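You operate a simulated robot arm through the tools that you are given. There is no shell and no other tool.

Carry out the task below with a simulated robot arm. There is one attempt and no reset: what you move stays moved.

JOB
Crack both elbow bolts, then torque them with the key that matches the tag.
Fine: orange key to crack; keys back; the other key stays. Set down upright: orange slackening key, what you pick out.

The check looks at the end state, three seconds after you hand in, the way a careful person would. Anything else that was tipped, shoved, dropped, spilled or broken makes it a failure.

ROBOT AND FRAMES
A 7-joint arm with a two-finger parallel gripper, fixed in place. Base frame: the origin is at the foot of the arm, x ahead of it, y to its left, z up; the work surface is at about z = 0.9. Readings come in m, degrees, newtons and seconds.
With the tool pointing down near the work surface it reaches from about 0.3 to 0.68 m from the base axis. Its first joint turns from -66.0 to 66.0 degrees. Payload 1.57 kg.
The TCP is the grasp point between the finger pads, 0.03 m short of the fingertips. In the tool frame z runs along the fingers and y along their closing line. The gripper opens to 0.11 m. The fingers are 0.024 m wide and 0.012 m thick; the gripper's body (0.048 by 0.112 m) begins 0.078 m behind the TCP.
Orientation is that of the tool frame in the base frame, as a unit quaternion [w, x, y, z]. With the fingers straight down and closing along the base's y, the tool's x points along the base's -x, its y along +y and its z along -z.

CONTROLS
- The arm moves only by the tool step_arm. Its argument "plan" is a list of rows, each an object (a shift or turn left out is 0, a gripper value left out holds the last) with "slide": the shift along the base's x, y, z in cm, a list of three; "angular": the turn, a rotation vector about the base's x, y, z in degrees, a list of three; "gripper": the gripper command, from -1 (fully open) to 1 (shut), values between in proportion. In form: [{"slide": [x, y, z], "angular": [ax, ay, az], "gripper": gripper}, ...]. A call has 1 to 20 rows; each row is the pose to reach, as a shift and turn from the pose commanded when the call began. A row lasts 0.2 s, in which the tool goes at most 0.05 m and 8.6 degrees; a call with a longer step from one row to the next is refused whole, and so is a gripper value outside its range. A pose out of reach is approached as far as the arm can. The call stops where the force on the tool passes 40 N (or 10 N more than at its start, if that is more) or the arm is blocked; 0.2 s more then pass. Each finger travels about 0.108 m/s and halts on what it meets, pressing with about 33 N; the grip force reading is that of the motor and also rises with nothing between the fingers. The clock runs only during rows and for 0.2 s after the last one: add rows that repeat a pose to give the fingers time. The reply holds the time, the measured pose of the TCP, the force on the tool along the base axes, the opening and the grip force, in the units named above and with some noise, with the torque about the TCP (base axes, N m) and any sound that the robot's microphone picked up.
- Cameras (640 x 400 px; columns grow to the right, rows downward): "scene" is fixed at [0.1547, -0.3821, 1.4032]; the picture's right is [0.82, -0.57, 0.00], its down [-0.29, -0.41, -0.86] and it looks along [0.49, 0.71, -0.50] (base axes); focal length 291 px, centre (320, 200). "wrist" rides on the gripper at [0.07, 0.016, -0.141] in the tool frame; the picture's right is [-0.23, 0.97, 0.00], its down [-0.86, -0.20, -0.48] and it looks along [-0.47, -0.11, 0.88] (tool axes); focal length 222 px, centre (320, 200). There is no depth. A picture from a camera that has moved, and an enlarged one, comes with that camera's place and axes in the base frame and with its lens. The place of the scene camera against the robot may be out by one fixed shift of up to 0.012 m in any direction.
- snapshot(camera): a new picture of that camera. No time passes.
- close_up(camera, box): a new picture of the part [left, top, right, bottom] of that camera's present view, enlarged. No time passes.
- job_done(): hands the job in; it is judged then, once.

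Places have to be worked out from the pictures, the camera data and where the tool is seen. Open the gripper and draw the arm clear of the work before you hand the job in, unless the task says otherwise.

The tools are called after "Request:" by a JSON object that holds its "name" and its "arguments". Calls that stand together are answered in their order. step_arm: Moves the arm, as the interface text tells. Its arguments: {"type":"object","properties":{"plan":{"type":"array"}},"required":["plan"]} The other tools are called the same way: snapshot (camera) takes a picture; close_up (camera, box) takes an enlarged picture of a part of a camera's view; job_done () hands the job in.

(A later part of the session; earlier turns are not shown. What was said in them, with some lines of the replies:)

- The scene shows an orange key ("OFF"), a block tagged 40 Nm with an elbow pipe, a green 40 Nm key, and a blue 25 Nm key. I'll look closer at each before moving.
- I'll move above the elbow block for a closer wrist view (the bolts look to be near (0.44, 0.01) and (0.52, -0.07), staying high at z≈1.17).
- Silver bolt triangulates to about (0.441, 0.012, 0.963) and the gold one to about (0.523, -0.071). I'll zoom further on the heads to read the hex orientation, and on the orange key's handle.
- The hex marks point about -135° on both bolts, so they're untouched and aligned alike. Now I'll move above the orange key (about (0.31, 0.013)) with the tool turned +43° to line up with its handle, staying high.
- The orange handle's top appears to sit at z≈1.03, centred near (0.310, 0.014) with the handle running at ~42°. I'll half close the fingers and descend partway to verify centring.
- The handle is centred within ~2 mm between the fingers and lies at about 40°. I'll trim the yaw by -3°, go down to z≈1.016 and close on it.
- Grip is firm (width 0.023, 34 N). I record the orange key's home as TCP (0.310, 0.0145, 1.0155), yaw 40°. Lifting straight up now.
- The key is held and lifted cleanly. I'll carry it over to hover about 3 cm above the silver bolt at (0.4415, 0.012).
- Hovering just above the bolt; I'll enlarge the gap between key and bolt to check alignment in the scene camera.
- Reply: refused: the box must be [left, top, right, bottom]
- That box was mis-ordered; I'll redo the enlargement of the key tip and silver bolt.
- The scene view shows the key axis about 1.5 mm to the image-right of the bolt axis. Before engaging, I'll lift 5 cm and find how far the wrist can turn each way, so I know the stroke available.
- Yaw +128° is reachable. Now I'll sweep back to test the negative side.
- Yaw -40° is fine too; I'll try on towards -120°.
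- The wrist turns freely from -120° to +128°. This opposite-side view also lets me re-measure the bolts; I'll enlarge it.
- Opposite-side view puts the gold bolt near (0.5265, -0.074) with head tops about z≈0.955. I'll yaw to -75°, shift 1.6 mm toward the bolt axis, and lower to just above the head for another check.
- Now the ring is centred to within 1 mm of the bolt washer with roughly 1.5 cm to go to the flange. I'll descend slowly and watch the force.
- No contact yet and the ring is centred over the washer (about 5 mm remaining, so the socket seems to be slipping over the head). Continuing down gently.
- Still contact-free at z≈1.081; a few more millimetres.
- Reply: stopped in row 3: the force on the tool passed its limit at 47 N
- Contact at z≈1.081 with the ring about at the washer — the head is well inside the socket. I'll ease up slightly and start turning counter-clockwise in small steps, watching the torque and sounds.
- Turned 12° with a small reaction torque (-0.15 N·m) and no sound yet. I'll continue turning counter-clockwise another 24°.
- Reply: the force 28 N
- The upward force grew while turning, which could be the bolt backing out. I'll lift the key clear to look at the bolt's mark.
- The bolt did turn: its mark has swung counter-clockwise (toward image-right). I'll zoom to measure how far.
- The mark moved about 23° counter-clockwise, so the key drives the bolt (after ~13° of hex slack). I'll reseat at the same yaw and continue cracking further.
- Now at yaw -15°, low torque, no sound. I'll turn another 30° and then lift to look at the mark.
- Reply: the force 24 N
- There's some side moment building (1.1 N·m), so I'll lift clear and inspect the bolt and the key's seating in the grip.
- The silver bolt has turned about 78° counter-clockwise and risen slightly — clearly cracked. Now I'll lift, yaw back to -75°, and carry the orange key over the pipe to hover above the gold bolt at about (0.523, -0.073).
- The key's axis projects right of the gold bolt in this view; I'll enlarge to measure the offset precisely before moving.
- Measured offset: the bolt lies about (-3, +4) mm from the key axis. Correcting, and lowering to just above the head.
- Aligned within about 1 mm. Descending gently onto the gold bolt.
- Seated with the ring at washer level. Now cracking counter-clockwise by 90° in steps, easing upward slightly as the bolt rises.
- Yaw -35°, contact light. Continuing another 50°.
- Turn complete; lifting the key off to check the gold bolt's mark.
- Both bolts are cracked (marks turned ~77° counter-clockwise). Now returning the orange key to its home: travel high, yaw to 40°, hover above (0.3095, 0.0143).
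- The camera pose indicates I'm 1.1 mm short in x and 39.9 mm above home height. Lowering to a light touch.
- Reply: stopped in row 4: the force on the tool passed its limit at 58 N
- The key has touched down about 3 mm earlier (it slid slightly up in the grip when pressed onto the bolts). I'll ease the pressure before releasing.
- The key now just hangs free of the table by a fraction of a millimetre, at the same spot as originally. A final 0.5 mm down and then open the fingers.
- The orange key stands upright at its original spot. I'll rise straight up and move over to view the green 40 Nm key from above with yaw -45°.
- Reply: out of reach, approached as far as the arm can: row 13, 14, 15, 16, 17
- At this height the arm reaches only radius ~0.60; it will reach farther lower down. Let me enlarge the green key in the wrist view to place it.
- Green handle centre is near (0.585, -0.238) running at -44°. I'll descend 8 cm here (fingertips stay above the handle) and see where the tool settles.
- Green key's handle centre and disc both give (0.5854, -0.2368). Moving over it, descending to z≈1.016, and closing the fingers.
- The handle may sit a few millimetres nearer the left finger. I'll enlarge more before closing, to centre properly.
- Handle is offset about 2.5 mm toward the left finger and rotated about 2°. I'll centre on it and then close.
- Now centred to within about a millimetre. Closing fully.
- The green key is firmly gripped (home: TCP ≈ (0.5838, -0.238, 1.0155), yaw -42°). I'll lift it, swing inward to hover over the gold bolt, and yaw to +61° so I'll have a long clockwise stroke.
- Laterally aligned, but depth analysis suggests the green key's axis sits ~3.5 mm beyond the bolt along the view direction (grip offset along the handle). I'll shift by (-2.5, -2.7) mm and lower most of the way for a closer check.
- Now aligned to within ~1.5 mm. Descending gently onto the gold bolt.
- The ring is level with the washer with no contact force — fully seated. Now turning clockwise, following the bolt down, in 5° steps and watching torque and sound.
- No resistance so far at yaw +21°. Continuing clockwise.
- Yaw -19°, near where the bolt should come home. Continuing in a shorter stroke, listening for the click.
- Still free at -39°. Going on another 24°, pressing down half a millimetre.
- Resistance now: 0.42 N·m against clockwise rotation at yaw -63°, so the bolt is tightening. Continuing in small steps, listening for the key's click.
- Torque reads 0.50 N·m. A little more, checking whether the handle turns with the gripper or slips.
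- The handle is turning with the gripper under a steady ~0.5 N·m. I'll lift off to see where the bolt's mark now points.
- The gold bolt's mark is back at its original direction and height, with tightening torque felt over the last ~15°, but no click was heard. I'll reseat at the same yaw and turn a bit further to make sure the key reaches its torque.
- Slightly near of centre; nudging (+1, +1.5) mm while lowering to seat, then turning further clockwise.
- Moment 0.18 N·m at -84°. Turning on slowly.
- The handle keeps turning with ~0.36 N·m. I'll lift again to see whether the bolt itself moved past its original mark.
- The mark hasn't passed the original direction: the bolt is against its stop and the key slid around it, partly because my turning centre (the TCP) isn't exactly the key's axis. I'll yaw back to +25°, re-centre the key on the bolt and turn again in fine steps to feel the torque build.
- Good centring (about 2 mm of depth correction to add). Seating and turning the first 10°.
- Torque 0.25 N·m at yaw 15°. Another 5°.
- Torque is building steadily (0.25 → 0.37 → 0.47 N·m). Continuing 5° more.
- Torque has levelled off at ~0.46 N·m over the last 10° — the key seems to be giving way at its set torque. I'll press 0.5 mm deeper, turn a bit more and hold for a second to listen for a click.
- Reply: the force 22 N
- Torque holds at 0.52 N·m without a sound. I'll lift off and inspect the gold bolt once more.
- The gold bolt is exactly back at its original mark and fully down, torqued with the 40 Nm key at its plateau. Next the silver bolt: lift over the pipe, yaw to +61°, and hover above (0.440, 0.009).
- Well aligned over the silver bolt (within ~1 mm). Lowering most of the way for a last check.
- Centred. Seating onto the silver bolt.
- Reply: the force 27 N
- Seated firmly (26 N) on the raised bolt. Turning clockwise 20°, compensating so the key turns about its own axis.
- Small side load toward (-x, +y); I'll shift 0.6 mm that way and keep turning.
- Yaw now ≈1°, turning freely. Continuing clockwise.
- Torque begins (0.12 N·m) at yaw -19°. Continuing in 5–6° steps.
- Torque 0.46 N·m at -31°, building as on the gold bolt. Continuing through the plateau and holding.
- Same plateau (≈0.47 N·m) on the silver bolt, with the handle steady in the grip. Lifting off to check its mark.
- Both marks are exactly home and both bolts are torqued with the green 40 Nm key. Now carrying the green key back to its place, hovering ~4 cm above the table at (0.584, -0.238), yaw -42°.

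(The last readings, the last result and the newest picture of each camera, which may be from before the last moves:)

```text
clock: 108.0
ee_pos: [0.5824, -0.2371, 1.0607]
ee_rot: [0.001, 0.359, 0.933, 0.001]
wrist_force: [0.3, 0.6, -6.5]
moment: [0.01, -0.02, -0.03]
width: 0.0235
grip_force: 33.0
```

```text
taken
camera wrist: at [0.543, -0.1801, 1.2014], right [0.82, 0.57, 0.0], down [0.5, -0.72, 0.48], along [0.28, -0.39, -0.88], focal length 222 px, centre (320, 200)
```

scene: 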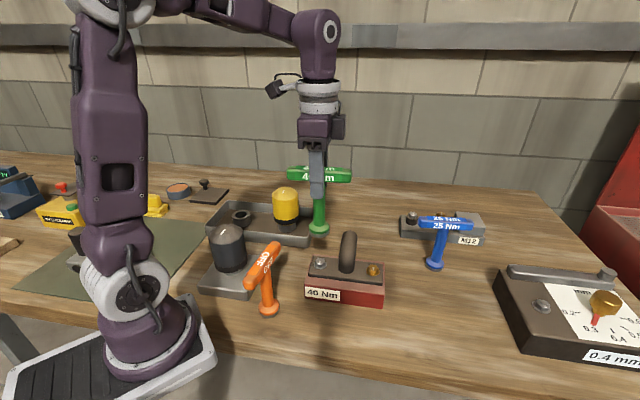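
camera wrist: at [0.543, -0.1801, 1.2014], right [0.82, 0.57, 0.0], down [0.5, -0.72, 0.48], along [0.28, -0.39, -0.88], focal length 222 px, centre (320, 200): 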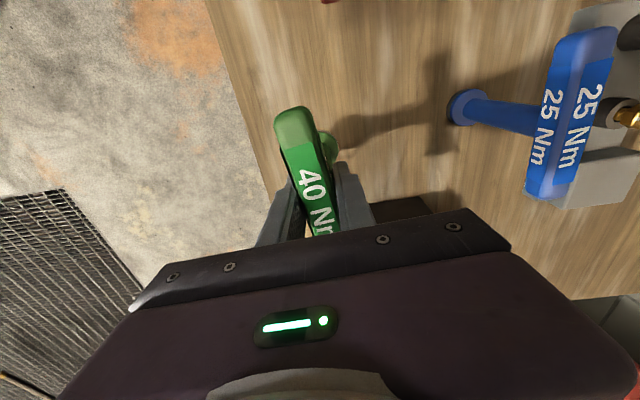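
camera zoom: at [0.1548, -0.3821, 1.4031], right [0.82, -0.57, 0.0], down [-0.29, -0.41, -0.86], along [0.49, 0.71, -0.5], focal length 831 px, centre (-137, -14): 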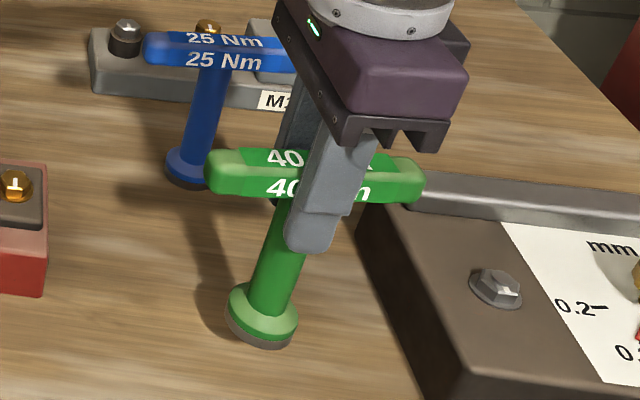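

Camera pose shows I'm within 1 mm of home in the plane and 45 mm above. Lowering gently until touch.

Request:
{"name": "step_arm", "arguments": {"plan": [{"slide": [-0.05, 0.08, -2]}, {"slide": [-0.05, 0.08, -3.2]}, {"slide": [-0.05, 0.08, -3.8]}, {"slide": [-0.05, 0.08, -4.0]}, {"slide": [-0.05, 0.08, -4.1]}, {"slide": [-0.05, 0.08, -4.1]}]}}

Request:
{"name": "close_up", "arguments": {"camera": "scene", "box": [420, 205, 540, 345]}}

```text
clock: 109.5
ee_pos: [0.5832, -0.2353, 1.0191]
ee_rot: [0.001, 0.357, 0.934, 0.0]
wrist_force: [-0.4, 0.4, -6.5]
moment: [-0.01, 0.04, 0.0]
width: 0.0236
grip_force: 32.8
```

```text
2.86 times, centred on (480, 275) of scene
camera zoom: at [0.1548, -0.3821, 1.4031], right [0.82, -0.57, 0.0], down [-0.29, -0.41, -0.86], along [0.49, 0.71, -0.5], focal length 831 px, centre (-137, -14)
```

zoom: 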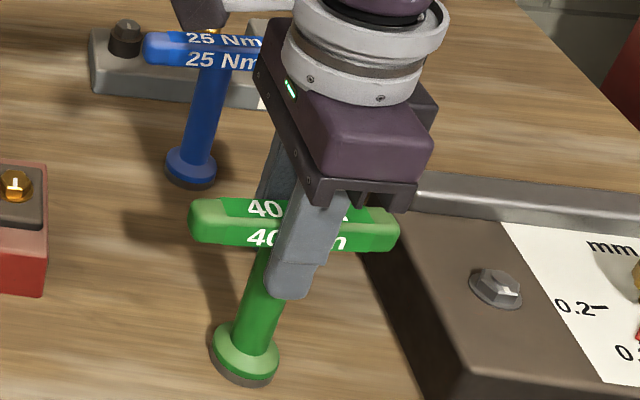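

Ring sits at the original pixel location, just above the surface. Lowering in half-millimetre steps to touch.

Request:
{"name": "step_arm", "arguments": {"plan": [{"slide": [0, 0, -0.05]}, {"slide": [0, 0, -0.1]}, {"slide": [0, 0, -0.15]}, {"slide": [0, 0, -0.15]}]}}

```text
clock: 110.5
ee_pos: [0.5811, -0.2368, 1.0202]
ee_rot: [0.002, 0.357, 0.934, 0.0]
wrist_force: [-1.4, 2.0, 10.4]
moment: [0.08, 0.43, -0.02]
width: 0.0234
grip_force: 32.8
```

Touchdown (10 N). Easing up slightly to near-zero load before opening.

Request:
{"name": "step_arm", "arguments": {"plan": [{"slide": [0, 0, 0.03]}, {"slide": [0, 0, 0.04]}, {"slide": [0, 0, 0.04]}]}}

Request:
{"name": "close_up", "arguments": {"camera": "scene", "box": [430, 260, 510, 345]}}

Request:
{"name": "close_up", "arguments": {"camera": "wrist", "box": [240, 80, 400, 240]}}

```text
clock: 111.2
ee_pos: [0.5822, -0.2364, 1.0211]
ee_rot: [0.002, 0.358, 0.934, 0.0]
wrist_force: [-0.1, 2.2, 10.1]
moment: [-0.09, 0.22, 0.02]
width: 0.0236
grip_force: 32.7
```

```text
4.71 times, centred on (470, 302) of scene
camera zoom: at [0.1546, -0.382, 1.4032], right [0.82, -0.57, 0.0], down [-0.29, -0.41, -0.86], along [0.49, 0.71, -0.5], focal length 1368 px, centre (-386, -282)
```

zoom: 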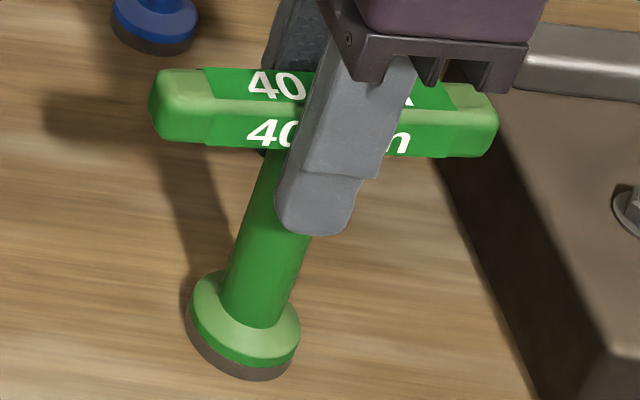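

```text
2.50 times, centred on (320, 160) of wrist
camera zoom: at [0.542, -0.1786, 1.1604], right [0.82, 0.57, 0.0], down [0.5, -0.72, 0.48], along [0.28, -0.39, -0.88], focal length 555 px, centre (320, 300)
```

zoom: 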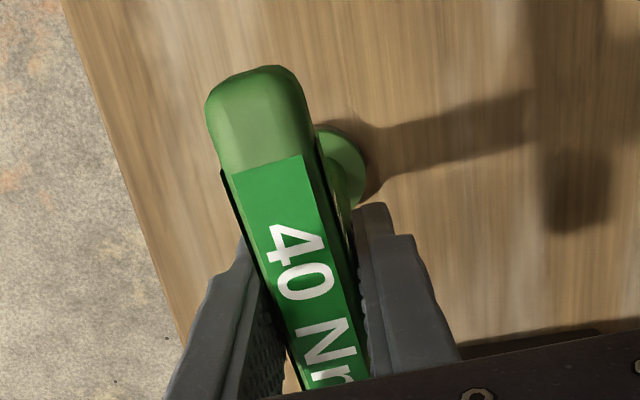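

Still 10 N of load; a bit more up to unload it.

Request:
{"name": "step_arm", "arguments": {"plan": [{"slide": [0, 0, 0.03]}, {"slide": [0, 0, 0.06]}, {"slide": [0, 0, 0.06]}]}}

```text
clock: 112.0
ee_pos: [0.5826, -0.2359, 1.019]
ee_rot: [0.001, 0.359, 0.933, 0.001]
wrist_force: [1.9, -1.1, -0.5]
moment: [-0.28, -0.25, 0.0]
width: 0.0233
grip_force: 32.8
```

Load is now near zero with the key resting on the table. Opening the fingers.

Request:
{"name": "step_arm", "arguments": {"plan": [{"gripper": 0.5}, {"gripper": 0.1}, {"gripper": -0.2}, {"gripper": -0.2}, {"gripper": -0.2}]}}

Request:
{"name": "close_up", "arguments": {"camera": "scene", "box": [430, 260, 510, 345]}}

Request:
{"name": "close_up", "arguments": {"camera": "wrist", "box": [240, 80, 400, 240]}}

```text
clock: 113.2
ee_pos: [0.5816, -0.2375, 1.0196]
ee_rot: [0.002, 0.359, 0.933, 0.0]
wrist_force: [0.8, -0.1, 0.2]
moment: [0.0, 0.0, 0.01]
width: 0.0662
grip_force: 0.1
```

```text
4.71 times, centred on (470, 302) of scene
camera zoom: at [0.1547, -0.3821, 1.4032], right [0.82, -0.57, 0.0], down [-0.29, -0.41, -0.86], along [0.49, 0.71, -0.5], focal length 1368 px, centre (-386, -282)
```

zoom: 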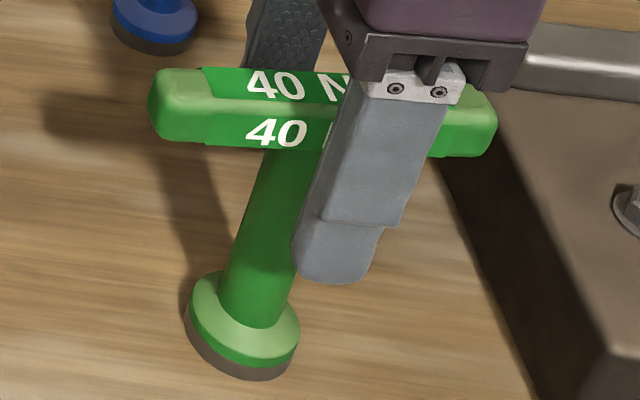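

```text
2.50 times, centred on (320, 160) of wrist
camera zoom: at [0.542, -0.1785, 1.1609], right [0.82, 0.57, 0.0], down [0.5, -0.72, 0.48], along [0.28, -0.39, -0.88], focal length 555 px, centre (320, 300)
```

zoom: 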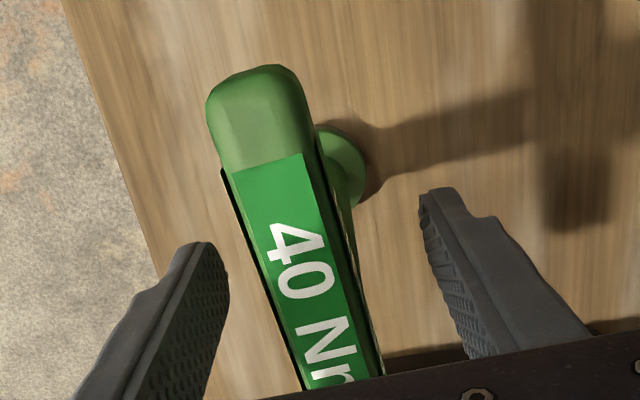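

The green key is standing upright on its original spot. Rising straight up past the handle, then retreating inward.

Request:
{"name": "step_arm", "arguments": {"plan": [{"slide": [0, 0, 2]}, {"slide": [0, 0, 4.5]}, {"slide": [0, 0, 7.5]}, {"slide": [-1.5, 1.5, 9.5]}, {"slide": [-4, 4, 12]}, {"slide": [-7, 7, 15]}, {"slide": [-10, 10, 18]}, {"slide": [-13, 13, 20]}, {"slide": [-16, 16, 22]}, {"slide": [-19, 19.5, 24]}, {"slide": [-22, 23, 25]}, {"slide": [-22, 23, 25]}]}}

Request:
{"name": "snapshot", "arguments": {"camera": "scene"}}

Request:
{"name": "snapshot", "arguments": {"camera": "wrist"}}

```text
refused: row 6 steps farther than a row can; nothing moved
```

```text
taken
```

scene: 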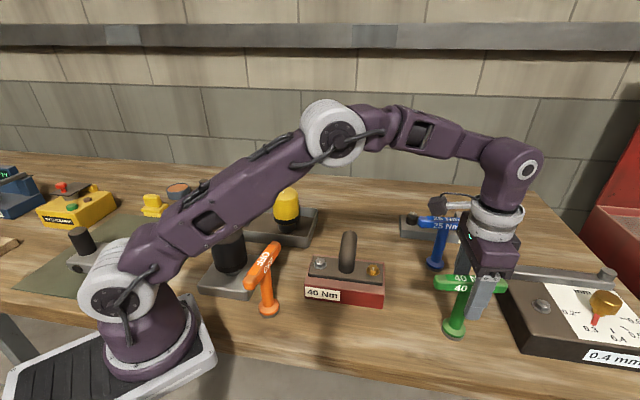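

```text
taken
camera wrist: at [0.542, -0.1785, 1.1609], right [0.82, 0.57, 0.0], down [0.5, -0.72, 0.48], along [0.28, -0.39, -0.88], focal length 222 px, centre (320, 200)
```

wrist: 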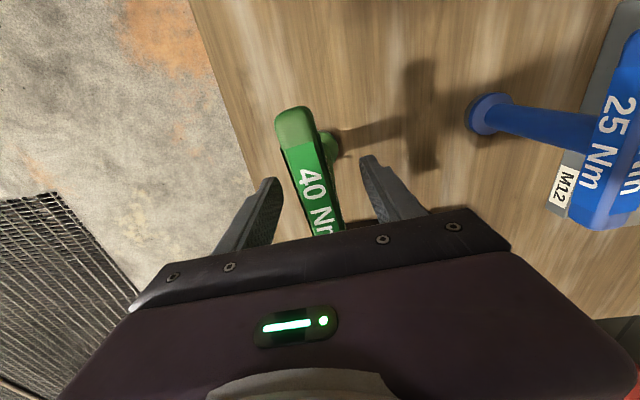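

That plan had a step over 5 cm and nothing moved. Resending with shorter steps.

Request:
{"name": "step_arm", "arguments": {"plan": [{"slide": [0, 0, 2]}, {"slide": [0, 0, 4.5]}, {"slide": [0, 0, 7.5]}, {"slide": [-1.5, 1.5, 9.5]}, {"slide": [-3.5, 3.5, 11.5]}, {"slide": [-6, 6, 13.5]}, {"slide": [-8.5, 8.5, 15.5]}, {"slide": [-11, 11, 17.5]}, {"slide": [-13.5, 13.5, 19.5]}, {"slide": [-16, 16, 21.5]}, {"slide": [-18.5, 18.5, 23]}, {"slide": [-20.5, 20.5, 24.5]}, {"slide": [-22, 23, 25]}, {"slide": [-22, 23, 25]}]}}

Request:
{"name": "snapshot", "arguments": {"camera": "scene"}}

Request:
{"name": "snapshot", "arguments": {"camera": "wrist"}}

```text
clock: 116.2
ee_pos: [0.3627, -0.0052, 1.27]
ee_rot: [0.001, 0.359, 0.933, 0.001]
wrist_force: [0.4, -0.3, -0.4]
moment: [-0.02, 0.04, 0.02]
width: 0.066
grip_force: 0.0
```

```text
taken
```

scene: 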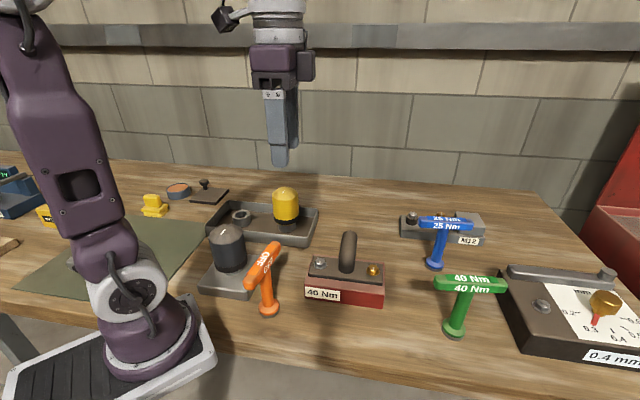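

```text
taken
camera wrist: at [0.3223, 0.0514, 1.411], right [0.82, 0.57, 0.0], down [0.5, -0.72, 0.48], along [0.28, -0.39, -0.88], focal length 222 px, centre (320, 200)
```

wrist: 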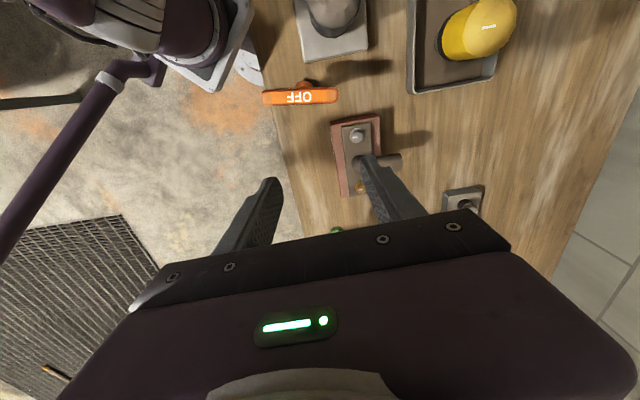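

The scene looks as at the start. I'll open the gripper fully and make a last close inspection of keys, bolts and neighbours.

Request:
{"name": "step_arm", "arguments": {"plan": [{"gripper": -1}, {"gripper": -1}, {"gripper": -1}]}}

Request:
{"name": "close_up", "arguments": {"camera": "scene", "box": [190, 180, 400, 330]}}

Request:
{"name": "close_up", "arguments": {"camera": "scene", "box": [380, 190, 640, 380]}}

Request:
{"name": "close_up", "arguments": {"camera": "scene", "box": [300, 220, 400, 310]}}

```text
clock: 117.0
ee_pos: [0.3627, -0.0063, 1.2692]
ee_rot: [0.001, 0.358, 0.934, 0.0]
wrist_force: [-0.1, -0.1, -0.5]
moment: [0.03, -0.01, 0.0]
width: 0.1101
grip_force: 0.0
```

```text
2.67 times, centred on (295, 255) of scene
camera zoom: at [0.1547, -0.3821, 1.4032], right [0.82, -0.57, 0.0], down [-0.29, -0.41, -0.86], along [0.49, 0.71, -0.5], focal length 775 px, centre (387, 53)
```

zoom: 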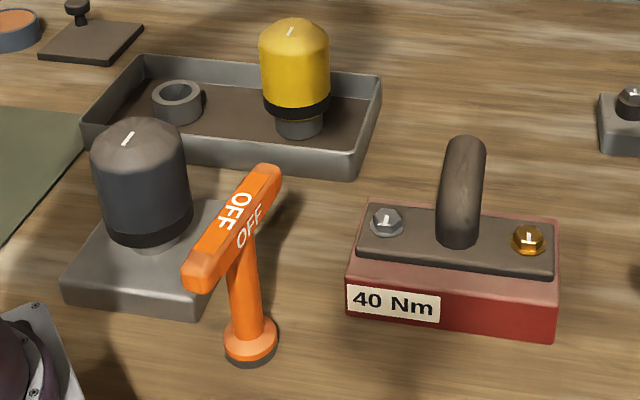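

```text
2.11 times, centred on (510, 285) of scene
camera zoom: at [0.1547, -0.3821, 1.4032], right [0.82, -0.57, 0.0], down [-0.29, -0.41, -0.86], along [0.49, 0.71, -0.5], focal length 612 px, centre (-80, 21)
```

zoom: 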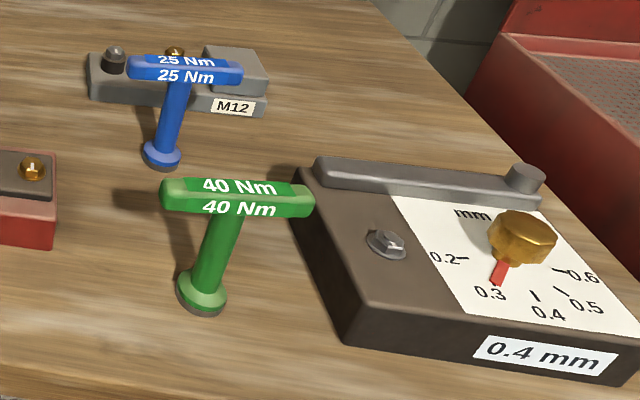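

```text
4.44 times, centred on (350, 265) of scene
camera zoom: at [0.1547, -0.3821, 1.4032], right [0.82, -0.57, 0.0], down [-0.29, -0.41, -0.86], along [0.49, 0.71, -0.5], focal length 1292 px, centre (187, -89)
```

zoom: 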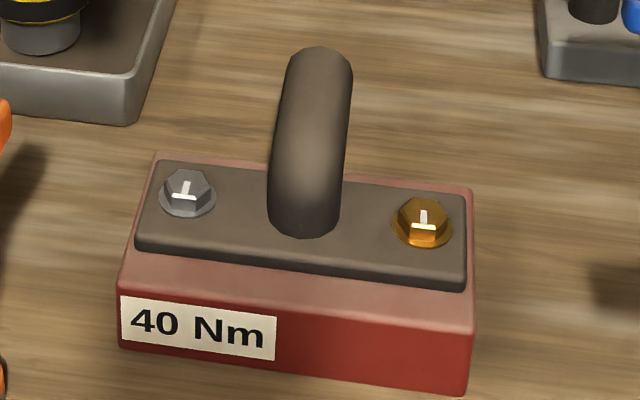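

Everything checks out: both marks are back at their tight position after cracking and torquing. The orange and green keys stand upright where they were, and the blue key and neighbouring items are untouched. The arm is clear and open, so I'm handing in.

Request:
{"name": "job_done", "arguments": {}}

```text
The job is handed in.
```

I cracked both elbow bolts with the orange key, re-tightened them with the green 40 Nm key, and handed the job in. I never heard a click from the green key, so I judged "torqued" from the readings.

- **Cracking:** the orange key turned each bolt about 77° counter-clockwise.
- **Torquing:** the green key turned each bolt clockwise until its mark was back at the original position. The resistance then levelled off at about 0.5 N·m and the key slipped round the bolt. I took that as the key reaching its set torque. On the gold bolt the key also slipped earlier, because it was slightly off-centre. I re-centred it and turned again until the resistance levelled off.
- **Keys:** the orange and green keys are back on their original spots, standing upright. I didn't touch the blue 25 Nm key.
- **Rest of the bench:** the final pictures match the ones from the start. The gripper is open and the arm is clear.
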